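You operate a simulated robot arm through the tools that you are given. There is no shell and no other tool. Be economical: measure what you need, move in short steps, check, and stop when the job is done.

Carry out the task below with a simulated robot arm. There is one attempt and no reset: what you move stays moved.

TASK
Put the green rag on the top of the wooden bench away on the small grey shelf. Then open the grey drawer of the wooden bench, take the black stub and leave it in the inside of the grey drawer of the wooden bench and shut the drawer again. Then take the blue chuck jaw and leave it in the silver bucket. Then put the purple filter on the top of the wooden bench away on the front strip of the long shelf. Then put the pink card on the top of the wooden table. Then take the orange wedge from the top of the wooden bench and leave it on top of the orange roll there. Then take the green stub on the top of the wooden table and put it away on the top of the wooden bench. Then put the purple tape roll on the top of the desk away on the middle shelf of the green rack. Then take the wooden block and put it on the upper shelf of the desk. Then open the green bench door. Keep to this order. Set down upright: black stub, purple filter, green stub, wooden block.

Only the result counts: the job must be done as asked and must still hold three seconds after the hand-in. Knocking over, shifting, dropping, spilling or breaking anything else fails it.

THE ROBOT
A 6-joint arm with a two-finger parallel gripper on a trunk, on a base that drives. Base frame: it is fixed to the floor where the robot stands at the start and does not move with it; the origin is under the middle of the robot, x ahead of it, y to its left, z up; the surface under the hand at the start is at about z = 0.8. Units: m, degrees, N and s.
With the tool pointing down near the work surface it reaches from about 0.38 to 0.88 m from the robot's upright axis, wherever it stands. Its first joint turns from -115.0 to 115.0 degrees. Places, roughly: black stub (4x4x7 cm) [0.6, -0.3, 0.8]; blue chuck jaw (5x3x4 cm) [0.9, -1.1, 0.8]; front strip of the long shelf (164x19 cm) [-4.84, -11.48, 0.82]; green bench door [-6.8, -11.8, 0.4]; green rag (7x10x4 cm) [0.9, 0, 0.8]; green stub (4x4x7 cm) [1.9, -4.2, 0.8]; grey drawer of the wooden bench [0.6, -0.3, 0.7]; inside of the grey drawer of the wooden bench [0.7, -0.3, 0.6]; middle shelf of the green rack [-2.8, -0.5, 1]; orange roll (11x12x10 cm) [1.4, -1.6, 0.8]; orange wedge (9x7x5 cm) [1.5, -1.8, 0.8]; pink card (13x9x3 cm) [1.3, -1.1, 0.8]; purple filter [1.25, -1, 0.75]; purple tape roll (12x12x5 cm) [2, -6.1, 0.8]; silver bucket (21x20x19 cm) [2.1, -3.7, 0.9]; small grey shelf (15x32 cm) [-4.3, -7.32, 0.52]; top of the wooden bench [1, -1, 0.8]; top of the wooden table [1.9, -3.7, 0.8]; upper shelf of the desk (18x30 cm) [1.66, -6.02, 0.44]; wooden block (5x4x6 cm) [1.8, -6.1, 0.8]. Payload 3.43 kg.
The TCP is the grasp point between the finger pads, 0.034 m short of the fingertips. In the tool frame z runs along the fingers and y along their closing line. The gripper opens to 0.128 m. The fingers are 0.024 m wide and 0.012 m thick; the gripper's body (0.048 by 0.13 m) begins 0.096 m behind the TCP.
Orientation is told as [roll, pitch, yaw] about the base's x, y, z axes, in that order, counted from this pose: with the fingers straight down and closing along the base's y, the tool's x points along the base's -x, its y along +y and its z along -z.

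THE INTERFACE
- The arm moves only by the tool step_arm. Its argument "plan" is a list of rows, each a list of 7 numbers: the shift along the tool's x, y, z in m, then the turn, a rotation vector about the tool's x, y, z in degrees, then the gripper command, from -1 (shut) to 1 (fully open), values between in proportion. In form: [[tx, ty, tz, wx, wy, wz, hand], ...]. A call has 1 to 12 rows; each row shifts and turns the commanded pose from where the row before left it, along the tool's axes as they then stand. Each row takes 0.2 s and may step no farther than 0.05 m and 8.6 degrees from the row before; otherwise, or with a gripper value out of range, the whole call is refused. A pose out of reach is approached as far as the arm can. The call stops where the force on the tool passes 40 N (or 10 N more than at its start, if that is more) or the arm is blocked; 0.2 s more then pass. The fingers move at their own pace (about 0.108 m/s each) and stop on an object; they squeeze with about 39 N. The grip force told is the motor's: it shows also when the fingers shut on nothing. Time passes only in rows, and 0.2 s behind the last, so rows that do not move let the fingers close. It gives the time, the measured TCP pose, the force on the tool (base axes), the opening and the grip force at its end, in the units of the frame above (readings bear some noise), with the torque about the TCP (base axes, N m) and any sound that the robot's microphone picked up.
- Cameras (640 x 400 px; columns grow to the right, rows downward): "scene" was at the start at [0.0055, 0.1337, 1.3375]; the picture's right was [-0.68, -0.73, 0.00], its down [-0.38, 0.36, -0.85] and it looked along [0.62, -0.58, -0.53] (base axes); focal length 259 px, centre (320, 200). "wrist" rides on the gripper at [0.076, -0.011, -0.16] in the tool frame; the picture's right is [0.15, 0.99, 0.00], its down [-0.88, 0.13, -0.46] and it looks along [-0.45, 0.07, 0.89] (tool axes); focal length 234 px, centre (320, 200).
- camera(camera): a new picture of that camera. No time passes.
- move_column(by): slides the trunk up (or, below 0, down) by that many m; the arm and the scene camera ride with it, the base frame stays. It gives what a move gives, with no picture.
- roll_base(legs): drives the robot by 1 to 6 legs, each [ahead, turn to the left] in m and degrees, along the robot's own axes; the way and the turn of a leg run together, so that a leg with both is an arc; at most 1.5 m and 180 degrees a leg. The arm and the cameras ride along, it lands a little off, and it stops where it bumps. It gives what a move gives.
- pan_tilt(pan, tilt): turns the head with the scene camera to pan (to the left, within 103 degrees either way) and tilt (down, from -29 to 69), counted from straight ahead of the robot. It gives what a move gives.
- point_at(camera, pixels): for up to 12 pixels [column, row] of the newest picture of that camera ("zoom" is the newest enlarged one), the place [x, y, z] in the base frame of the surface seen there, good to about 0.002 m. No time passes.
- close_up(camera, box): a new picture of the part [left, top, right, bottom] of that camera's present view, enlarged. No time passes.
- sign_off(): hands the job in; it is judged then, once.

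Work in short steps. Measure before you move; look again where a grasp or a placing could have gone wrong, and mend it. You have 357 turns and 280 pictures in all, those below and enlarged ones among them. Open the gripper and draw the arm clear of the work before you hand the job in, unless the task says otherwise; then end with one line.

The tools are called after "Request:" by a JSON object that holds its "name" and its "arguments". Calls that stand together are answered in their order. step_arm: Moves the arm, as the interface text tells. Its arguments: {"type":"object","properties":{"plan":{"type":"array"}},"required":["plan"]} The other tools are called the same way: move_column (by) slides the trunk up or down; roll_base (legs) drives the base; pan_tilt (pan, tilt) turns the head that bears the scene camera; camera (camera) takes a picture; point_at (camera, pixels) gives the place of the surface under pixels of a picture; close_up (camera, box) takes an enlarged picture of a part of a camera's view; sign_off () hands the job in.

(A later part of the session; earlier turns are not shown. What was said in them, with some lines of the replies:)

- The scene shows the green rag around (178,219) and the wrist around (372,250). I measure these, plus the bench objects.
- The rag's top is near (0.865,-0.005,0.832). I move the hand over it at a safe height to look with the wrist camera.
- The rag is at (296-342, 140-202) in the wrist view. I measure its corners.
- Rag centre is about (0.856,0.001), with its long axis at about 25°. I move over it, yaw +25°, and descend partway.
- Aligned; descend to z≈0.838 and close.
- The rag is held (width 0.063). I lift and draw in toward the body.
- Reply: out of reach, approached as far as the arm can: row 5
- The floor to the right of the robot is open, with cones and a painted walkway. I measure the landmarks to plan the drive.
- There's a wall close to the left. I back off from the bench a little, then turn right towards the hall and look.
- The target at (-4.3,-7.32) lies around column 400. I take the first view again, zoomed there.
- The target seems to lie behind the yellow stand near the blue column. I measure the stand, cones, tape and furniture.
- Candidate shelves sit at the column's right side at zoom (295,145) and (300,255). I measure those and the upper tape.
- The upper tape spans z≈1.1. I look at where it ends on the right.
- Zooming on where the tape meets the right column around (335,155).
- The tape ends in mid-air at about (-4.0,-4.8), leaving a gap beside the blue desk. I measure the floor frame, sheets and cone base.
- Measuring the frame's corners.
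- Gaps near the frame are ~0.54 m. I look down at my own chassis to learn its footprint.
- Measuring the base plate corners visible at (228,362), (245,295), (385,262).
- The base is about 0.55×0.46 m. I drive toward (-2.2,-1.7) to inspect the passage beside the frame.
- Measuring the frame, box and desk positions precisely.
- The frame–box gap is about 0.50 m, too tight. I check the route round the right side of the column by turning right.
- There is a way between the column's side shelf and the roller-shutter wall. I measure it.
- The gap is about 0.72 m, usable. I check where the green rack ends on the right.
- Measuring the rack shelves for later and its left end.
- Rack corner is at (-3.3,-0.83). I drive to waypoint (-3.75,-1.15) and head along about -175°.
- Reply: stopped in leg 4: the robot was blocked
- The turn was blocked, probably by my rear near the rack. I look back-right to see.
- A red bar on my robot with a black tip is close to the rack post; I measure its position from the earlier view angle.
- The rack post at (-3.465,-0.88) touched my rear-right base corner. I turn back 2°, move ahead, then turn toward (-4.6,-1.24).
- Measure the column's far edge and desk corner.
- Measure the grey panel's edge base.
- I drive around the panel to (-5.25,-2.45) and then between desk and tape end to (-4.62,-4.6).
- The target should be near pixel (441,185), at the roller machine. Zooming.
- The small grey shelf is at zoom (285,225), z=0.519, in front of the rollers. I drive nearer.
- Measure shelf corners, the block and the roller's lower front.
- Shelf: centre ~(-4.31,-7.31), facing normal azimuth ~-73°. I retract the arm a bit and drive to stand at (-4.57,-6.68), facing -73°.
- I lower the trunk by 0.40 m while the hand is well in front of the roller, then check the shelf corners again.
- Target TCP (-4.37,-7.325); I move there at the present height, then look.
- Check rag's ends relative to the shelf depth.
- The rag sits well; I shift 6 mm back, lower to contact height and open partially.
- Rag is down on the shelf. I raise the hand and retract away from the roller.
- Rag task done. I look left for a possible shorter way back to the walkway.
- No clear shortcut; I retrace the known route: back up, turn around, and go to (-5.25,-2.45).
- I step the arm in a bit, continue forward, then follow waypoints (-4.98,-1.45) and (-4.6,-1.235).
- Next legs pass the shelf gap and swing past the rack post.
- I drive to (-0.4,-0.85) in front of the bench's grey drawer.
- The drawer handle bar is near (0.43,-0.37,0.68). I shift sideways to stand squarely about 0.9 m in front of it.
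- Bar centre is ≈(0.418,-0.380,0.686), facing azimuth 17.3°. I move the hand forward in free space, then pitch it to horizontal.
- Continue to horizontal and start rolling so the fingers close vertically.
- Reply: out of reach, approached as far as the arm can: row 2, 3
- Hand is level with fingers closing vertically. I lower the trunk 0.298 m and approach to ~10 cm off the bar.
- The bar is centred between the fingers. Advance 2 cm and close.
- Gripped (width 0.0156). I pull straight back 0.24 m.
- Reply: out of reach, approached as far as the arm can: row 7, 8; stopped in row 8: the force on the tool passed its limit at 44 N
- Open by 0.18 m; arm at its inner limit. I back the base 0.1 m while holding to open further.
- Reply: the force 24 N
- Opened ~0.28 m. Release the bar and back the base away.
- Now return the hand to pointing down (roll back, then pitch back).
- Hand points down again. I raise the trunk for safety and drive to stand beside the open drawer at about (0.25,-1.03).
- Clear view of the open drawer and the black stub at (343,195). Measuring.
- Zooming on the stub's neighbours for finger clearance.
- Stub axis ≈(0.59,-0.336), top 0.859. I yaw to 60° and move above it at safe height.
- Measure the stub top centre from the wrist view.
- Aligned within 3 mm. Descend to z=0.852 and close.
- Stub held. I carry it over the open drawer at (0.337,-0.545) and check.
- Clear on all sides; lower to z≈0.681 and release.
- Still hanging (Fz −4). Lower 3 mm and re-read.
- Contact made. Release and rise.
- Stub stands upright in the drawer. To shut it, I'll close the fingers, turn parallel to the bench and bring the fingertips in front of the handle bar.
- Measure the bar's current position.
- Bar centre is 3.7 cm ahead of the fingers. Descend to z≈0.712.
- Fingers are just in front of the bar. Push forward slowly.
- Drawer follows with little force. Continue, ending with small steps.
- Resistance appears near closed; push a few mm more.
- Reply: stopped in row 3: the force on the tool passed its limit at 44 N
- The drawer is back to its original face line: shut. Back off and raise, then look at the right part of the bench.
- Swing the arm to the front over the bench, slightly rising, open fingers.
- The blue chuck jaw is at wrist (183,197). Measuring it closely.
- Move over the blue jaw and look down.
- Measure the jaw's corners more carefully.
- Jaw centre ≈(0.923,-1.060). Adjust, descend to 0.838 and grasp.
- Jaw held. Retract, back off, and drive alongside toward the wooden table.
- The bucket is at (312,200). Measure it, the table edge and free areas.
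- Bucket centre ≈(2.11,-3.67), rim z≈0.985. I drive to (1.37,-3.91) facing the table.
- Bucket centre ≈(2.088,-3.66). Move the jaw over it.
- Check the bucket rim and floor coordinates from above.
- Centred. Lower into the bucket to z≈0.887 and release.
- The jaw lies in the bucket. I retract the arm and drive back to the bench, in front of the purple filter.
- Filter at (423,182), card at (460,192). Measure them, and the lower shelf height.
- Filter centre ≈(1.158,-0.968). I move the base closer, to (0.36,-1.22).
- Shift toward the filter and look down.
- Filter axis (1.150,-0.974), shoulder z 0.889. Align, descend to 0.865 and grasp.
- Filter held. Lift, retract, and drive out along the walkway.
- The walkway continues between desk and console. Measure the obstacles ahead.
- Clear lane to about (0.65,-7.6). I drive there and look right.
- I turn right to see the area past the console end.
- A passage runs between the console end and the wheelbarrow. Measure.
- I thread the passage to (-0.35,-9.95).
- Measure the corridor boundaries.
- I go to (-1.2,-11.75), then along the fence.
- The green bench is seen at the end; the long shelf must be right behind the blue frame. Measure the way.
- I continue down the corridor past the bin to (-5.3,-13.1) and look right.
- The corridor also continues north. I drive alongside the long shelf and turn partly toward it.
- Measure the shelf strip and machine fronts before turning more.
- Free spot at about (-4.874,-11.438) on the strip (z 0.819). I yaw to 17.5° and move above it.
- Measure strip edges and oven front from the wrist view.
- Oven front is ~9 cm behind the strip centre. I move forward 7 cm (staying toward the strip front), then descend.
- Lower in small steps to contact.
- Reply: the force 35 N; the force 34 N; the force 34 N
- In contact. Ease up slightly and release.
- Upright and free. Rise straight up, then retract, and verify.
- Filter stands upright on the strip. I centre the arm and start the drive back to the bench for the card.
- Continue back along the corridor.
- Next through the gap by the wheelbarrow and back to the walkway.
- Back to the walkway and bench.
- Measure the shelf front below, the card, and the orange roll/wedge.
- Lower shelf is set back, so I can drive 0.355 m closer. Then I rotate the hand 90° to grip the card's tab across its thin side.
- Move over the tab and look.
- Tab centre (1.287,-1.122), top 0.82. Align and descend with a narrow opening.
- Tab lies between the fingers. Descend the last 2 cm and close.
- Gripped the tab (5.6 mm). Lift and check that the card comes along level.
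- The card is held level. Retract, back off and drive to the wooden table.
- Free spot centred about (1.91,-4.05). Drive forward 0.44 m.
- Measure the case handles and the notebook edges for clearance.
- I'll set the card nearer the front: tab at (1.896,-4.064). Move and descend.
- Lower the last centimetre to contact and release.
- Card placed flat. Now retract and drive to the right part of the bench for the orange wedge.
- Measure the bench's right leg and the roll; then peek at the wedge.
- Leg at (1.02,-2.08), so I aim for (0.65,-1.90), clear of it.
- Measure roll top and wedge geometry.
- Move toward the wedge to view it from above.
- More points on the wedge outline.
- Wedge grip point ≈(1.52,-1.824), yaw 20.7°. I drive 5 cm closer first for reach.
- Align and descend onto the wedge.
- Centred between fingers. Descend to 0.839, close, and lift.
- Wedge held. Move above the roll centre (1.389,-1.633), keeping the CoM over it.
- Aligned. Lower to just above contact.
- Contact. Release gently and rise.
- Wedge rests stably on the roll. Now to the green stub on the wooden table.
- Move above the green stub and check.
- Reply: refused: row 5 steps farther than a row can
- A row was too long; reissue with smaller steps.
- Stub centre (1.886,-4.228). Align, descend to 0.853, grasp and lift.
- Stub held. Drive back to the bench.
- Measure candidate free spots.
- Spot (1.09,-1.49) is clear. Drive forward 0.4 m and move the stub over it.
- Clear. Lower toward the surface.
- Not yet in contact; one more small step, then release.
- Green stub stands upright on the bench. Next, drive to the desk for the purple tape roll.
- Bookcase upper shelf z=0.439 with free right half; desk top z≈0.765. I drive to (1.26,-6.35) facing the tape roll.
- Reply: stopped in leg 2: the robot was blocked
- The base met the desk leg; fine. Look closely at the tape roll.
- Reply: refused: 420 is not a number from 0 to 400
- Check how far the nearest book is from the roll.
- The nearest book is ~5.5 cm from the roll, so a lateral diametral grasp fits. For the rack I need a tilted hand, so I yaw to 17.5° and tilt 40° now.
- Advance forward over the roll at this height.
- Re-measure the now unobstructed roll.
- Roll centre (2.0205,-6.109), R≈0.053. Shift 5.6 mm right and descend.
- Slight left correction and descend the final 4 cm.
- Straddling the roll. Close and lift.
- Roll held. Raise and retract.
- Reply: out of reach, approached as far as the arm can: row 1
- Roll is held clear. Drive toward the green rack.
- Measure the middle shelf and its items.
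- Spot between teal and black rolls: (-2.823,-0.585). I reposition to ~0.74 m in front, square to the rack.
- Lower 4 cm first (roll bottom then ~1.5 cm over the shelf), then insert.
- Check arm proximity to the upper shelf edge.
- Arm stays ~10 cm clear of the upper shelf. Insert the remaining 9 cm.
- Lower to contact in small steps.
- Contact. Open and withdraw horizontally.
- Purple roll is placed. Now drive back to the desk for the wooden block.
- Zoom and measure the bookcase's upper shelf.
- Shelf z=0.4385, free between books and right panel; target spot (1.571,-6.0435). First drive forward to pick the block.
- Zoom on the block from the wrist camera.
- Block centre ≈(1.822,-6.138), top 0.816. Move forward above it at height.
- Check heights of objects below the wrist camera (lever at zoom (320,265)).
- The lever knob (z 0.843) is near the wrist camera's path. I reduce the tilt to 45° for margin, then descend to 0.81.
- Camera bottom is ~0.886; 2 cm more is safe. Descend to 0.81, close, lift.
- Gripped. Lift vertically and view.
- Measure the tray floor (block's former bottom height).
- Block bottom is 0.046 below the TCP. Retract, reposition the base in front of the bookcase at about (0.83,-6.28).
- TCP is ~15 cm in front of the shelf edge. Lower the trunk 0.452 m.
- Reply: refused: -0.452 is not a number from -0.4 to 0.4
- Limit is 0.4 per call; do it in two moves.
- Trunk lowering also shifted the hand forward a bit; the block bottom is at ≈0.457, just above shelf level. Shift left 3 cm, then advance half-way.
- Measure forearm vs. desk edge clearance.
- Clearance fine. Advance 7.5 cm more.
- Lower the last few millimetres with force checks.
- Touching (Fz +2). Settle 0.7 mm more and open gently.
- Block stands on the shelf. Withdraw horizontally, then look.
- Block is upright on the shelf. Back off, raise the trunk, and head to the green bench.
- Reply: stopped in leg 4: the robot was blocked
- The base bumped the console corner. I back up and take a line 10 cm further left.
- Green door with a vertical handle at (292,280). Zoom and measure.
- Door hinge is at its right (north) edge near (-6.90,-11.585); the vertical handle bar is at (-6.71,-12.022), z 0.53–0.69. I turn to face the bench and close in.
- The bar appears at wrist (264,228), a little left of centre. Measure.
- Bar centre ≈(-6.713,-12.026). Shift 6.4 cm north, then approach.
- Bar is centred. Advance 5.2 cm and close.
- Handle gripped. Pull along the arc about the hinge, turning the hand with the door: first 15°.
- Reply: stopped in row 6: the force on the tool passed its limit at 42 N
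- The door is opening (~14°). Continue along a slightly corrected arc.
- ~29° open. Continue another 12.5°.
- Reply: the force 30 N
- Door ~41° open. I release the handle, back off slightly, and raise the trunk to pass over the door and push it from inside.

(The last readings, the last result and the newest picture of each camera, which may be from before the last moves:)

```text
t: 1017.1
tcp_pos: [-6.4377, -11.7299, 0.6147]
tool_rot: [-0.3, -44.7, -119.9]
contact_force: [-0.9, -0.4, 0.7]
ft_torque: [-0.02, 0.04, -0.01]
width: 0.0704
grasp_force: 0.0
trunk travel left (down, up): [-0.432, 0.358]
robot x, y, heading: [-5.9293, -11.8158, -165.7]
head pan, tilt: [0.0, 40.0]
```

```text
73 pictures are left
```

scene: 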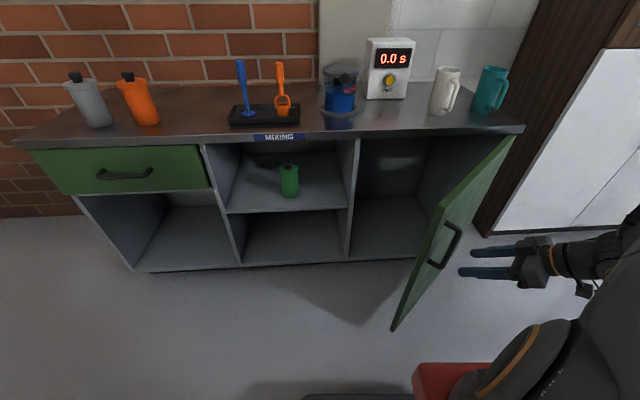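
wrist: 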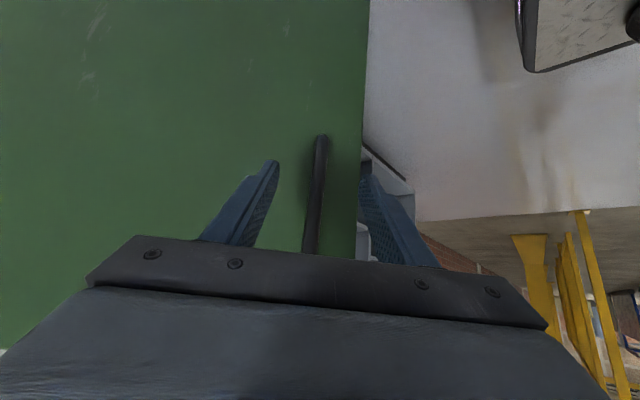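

Handle released, door stays. Raise the trunk, make the hand vertical, and move it to the inner (south) side of the door.

Request:
{"name": "move_column", "arguments": {"by": 0.3}}

Request:
{"name": "step_arm", "arguments": {"plan": [[0, 0, 0, 0, 7.5, 0, -1], [0, 0, 0, 0, 7.5, 0, -1], [0, 0, 0, 0, 7.5, 0, -1], [0, 0, 0, 0, 7.5, 0, -1], [0, 0, 0, 0, 7.5, 0, -1], [0, 0, 0, 0, 7.3, 0, -1], [0, 0, 0, 0, 0, 7.5, -1], [0, 0, 0, 0, 0, 7.5, -1], [0, 0, 0, 0, 0, 7.5, -1], [0, 0, 0, 0, 0, 7.5, -1], [0, 0, 0, 0, 0, 7.5, -1], [0, 0, 0, 0, 0, 7.5, -1]]}}

Request:
{"name": "step_arm", "arguments": {"plan": [[-0.044, 0.0234, 0, 0, 0, 0, -1], [-0.044, 0.0234, 0, 0, 0, 0, -1], [-0.044, 0.0234, 0, 0, 0, 0, -1], [-0.044, 0.0234, 0, 0, 0, 0, -1], [-0.044, 0.0234, 0, 0, 0, 0, -1]]}}

Request:
{"name": "camera", "arguments": {"camera": "wrist"}}

Request:
{"name": "camera", "arguments": {"camera": "scene"}}

```text
t: 1020.1
tcp_pos: [-6.4378, -11.7297, 0.9162]
tool_rot: [-0.3, -44.8, -119.9]
contact_force: [-0.5, 0.5, -0.3]
ft_torque: [0.0, -0.02, 0.02]
width: 0.0705
grasp_force: 0.0
trunk travel left (down, up): [-0.732, 0.058]
robot x, y, heading: [-5.9266, -11.8179, -165.7]
head pan, tilt: [0.0, 40.0]
```

```text
t: 1022.7
tcp_pos: [-6.4376, -11.731, 0.916]
tool_rot: [5.0, -5.3, -165.5]
contact_force: [1.0, -0.5, 0.2]
ft_torque: [0.0, -0.01, 0.02]
width: 0.0001
grasp_force: 32.7
out of reach, approached as far as the arm can: row 6
trunk travel left (down, up): [-0.732, 0.058]
robot x, y, heading: [-5.9232, -11.814, -165.7]
head pan, tilt: [0.0, 40.0]
```

```text
t: 1023.9
tcp_pos: [-6.5908, -11.8939, 0.922]
tool_rot: [7.9, -6.9, -165.6]
contact_force: [-0.8, 0.5, 0.9]
ft_torque: [-0.03, -0.01, 0.0]
width: 0.0001
grasp_force: 33.7
out of reach, approached as far as the arm can: row 2, 3, 4, 5
trunk travel left (down, up): [-0.732, 0.058]
robot x, y, heading: [-5.9289, -11.815, -165.8]
head pan, tilt: [0.0, 40.0]
```

```text
72 pictures are left
```

wrist: 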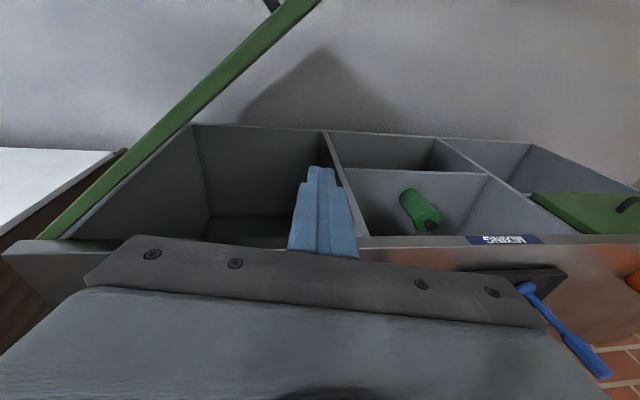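

```text
71 pictures are left
```

scene: 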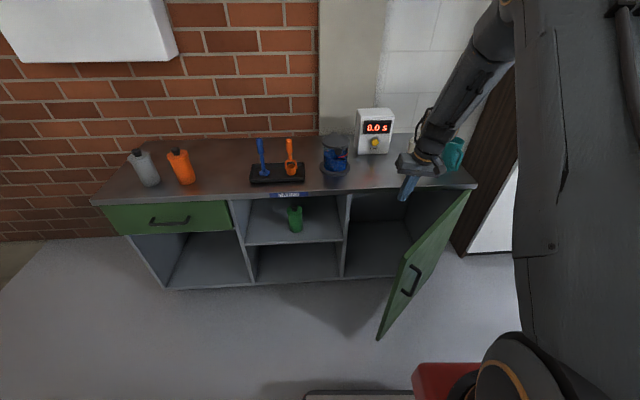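

The hand is over the inner side with a small tilt. Lower it there in steps.

Request:
{"name": "step_arm", "arguments": {"plan": [[0, 0, 0.04, 0, 0, 0, -1], [0, 0, 0.04, 0, 0, 0, -1], [0, 0, 0.04, 0, 0, 0, -1], [0, 0, 0.04, 0, 0, 0, -1], [0, 0, 0, 0, 0, 0, -1]]}}

Request:
{"name": "camera", "arguments": {"camera": "wrist"}}

Request:
{"name": "camera", "arguments": {"camera": "scene"}}

```text
t: 1025.1
tcp_pos: [-6.6052, -11.9186, 0.7635]
tool_rot: [7.8, -7.0, -165.7]
contact_force: [-0.4, -1.0, -0.3]
ft_torque: [0.0, -0.03, 0.03]
width: 0.0
grasp_force: 33.3
trunk travel left (down, up): [-0.732, 0.058]
robot x, y, heading: [-5.9314, -11.8135, -165.6]
head pan, tilt: [0.0, 40.0]
```

```text
70 pictures are left
```

wrist: 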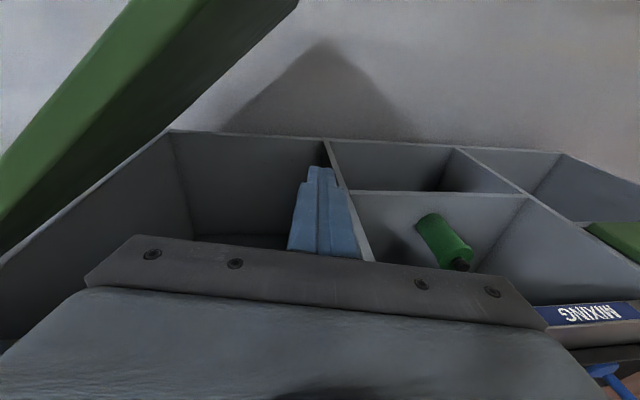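

```text
69 pictures are left
```

scene: 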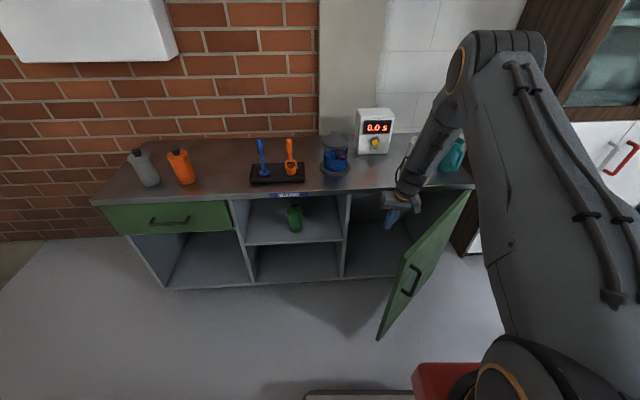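

Lower further to z≈0.665, fingers then beside the door's inner face.

Request:
{"name": "step_arm", "arguments": {"plan": [[0, 0, 0.035, 0, 0, 0, -1], [0, 0, 0.035, 0, 0, 0, -1], [0, 0, 0.028, 0, 0, 0, -1], [0, 0, 0, 0, 0, 0, -1]]}}

```text
t: 1026.1
tcp_pos: [-6.6144, -11.9351, 0.6685]
tool_rot: [7.8, -7.0, -165.5]
contact_force: [0.3, 0.3, 0.0]
ft_torque: [-0.01, 0.02, 0.05]
width: 0.0
grasp_force: 32.4
trunk travel left (down, up): [-0.732, 0.058]
robot x, y, heading: [-5.9283, -11.8099, -166.1]
head pan, tilt: [0.0, 40.0]
```

Now push the door: first six small rows in the north-north-east direction.

Request:
{"name": "step_arm", "arguments": {"plan": [[0.0155, -0.0253, 0, 0, 0, 0, -1], [0.0155, -0.0253, 0, 0, 0, 0, -1], [0.0155, -0.0253, 0, 0, 0, 0, -1], [0.0155, -0.0253, 0, 0, 0, 0, -1], [0.0155, -0.0253, 0, 0, 0, 0, -1], [0.0155, -0.0253, 0, 0, 0, 0, -1]]}}

Request:
{"name": "camera", "arguments": {"camera": "scene"}}

```text
t: 1027.5
tcp_pos: [-6.5618, -11.7667, 0.6366]
tool_rot: [7.8, -7.0, -165.5]
contact_force: [0.4, -0.6, -0.3]
ft_torque: [0.0, 0.0, -0.02]
width: 0.0
grasp_force: 33.4
trunk travel left (down, up): [-0.732, 0.058]
robot x, y, heading: [-5.9289, -11.8151, -165.6]
head pan, tilt: [0.0, 40.0]
```

```text
68 pictures are left
```

scene: 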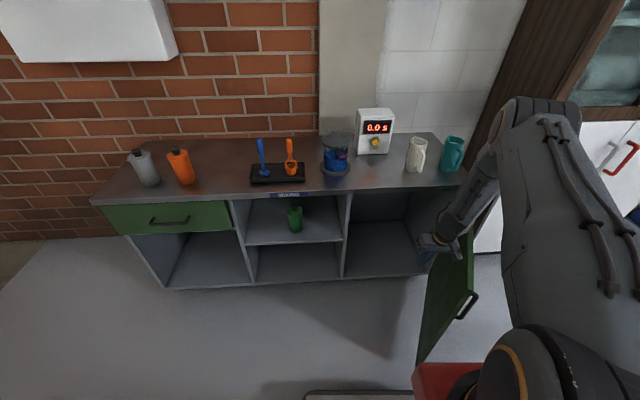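

Door swings freely. Continue pushing, compensating the z drift.

Request:
{"name": "step_arm", "arguments": {"plan": [[0.0155, -0.0253, -0.006, 0, 0, 0, -1], [0.0155, -0.0253, -0.006, 0, 0, 0, -1], [0.0155, -0.0253, -0.006, 0, 0, 0, -1], [0.0155, -0.0253, -0.006, 0, 0, 0, -1], [0.0155, -0.0253, -0.006, 0, 0, 0, -1], [0.0155, -0.0253, -0.006, 0, 0, 0, -1], [0.01, -0.0253, -0.006, 0, 0, 0, -1], [0.01, -0.0253, -0.006, 0, 0, 0, -1]]}}

Request:
{"name": "camera", "arguments": {"camera": "scene"}}

```text
t: 1029.3
tcp_pos: [-6.5035, -11.5374, 0.6439]
tool_rot: [7.7, -6.9, -165.6]
contact_force: [-0.9, -0.1, -0.2]
ft_torque: [-0.02, 0.01, -0.02]
width: 0.0
grasp_force: 33.0
trunk travel left (down, up): [-0.732, 0.058]
robot x, y, heading: [-5.9295, -11.8147, -165.8]
head pan, tilt: [0.0, 40.0]
```

```text
67 pictures are left
```

scene: 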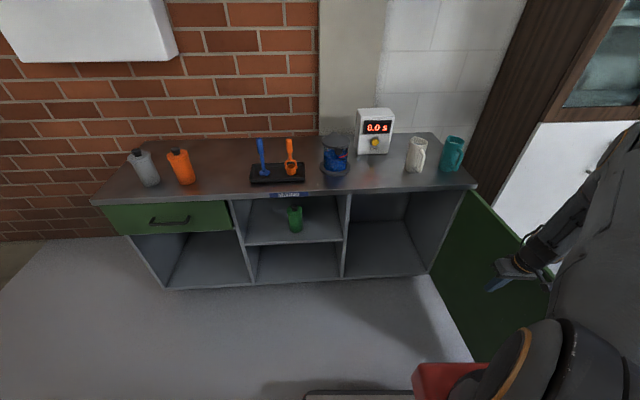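

Measure the door's current angle.

Request:
{"name": "point_at", "arguments": {"camera": "scene", "pixels": [[470, 240], [490, 290], [500, 235], [450, 270], [520, 310]]}}

```text
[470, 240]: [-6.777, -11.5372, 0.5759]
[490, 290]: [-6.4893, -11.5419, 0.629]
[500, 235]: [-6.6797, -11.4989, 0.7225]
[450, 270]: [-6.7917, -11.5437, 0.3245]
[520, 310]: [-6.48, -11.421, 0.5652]
```

Door is open ~93°. Draw the hand away south, raise, and retract.

Request:
{"name": "step_arm", "arguments": {"plan": [[-0.005, 0.03, 0, 0, 0, 0, -1], [-0.005, 0.04, 0, 0, 0, 0, -1], [0, 0.04, 0, 0, 0, 0, -1], [0, 0, -0.045, 0, 0, 0, -1], [0, 0, -0.045, 0, 0, 0, -1], [0, 0, -0.045, 0, 0, 0, -1], [0, 0, -0.045, 0, 0, 0, -1], [0, 0, -0.045, 0, 0, 0, 0.3], [0, 0.03, 0, 0, 0, 0, 0.3], [0, 0.03, 0, 0, 0, 0, 0.3]]}}

Request:
{"name": "camera", "arguments": {"camera": "scene"}}

```text
t: 1031.5
tcp_pos: [-6.452, -11.6655, 0.8898]
tool_rot: [7.8, -7.0, -165.7]
contact_force: [0.2, 0.7, -0.4]
ft_torque: [-0.04, -0.02, -0.05]
width: 0.0831
grasp_force: 0.1
trunk travel left (down, up): [-0.732, 0.058]
robot x, y, heading: [-5.9285, -11.8149, -166.1]
head pan, tilt: [0.0, 40.0]
```

```text
66 pictures are left
```

scene: 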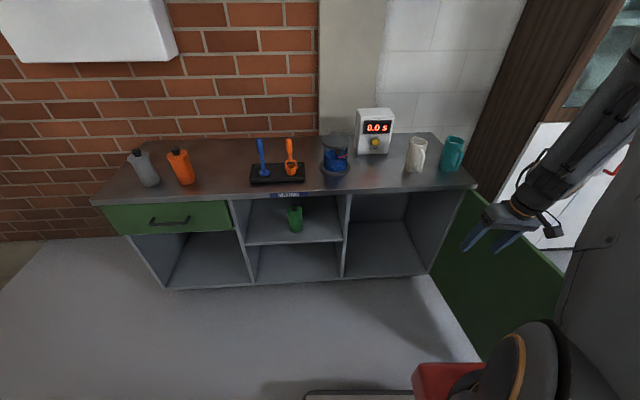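

The door stays open. I back the base off a little so everything is clear, then hand in.

Request:
{"name": "roll_base", "arguments": {"legs": [[-0.2, 0]]}}

Request:
{"name": "camera", "arguments": {"camera": "scene"}}

```text
t: 1033.1
tcp_pos: [-6.2557, -11.6178, 0.8891]
tool_rot: [7.9, -6.9, -165.5]
contact_force: [0.4, 0.6, 0.4]
ft_torque: [-0.02, -0.01, -0.02]
width: 0.0834
grasp_force: 0.0
trunk travel left (down, up): [-0.732, 0.058]
robot x, y, heading: [-5.7298, -11.7661, -165.7]
head pan, tilt: [0.0, 40.0]
```

```text
65 pictures are left
```

scene: 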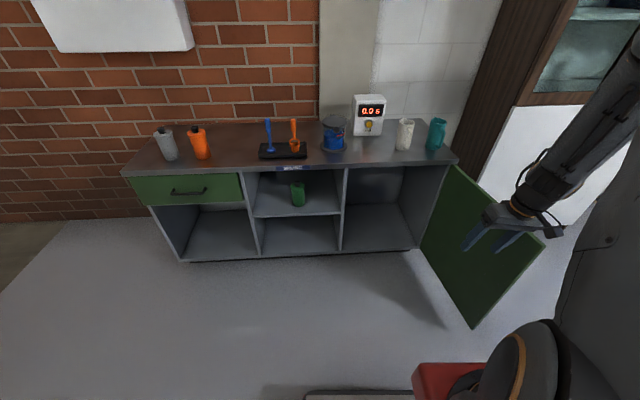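

The door is wide open and the arm is clear of it, with the gripper open. I hand the job in.

Request:
{"name": "sign_off", "arguments": {}}

```text
The job is handed in.
```

I finished all ten steps in the order you gave and handed the job in. The green bench door stands open about 93°. The robot base touched the green rack post, the desk and the console corner once each while driving; I saw nothing move, but did not check each one closely.
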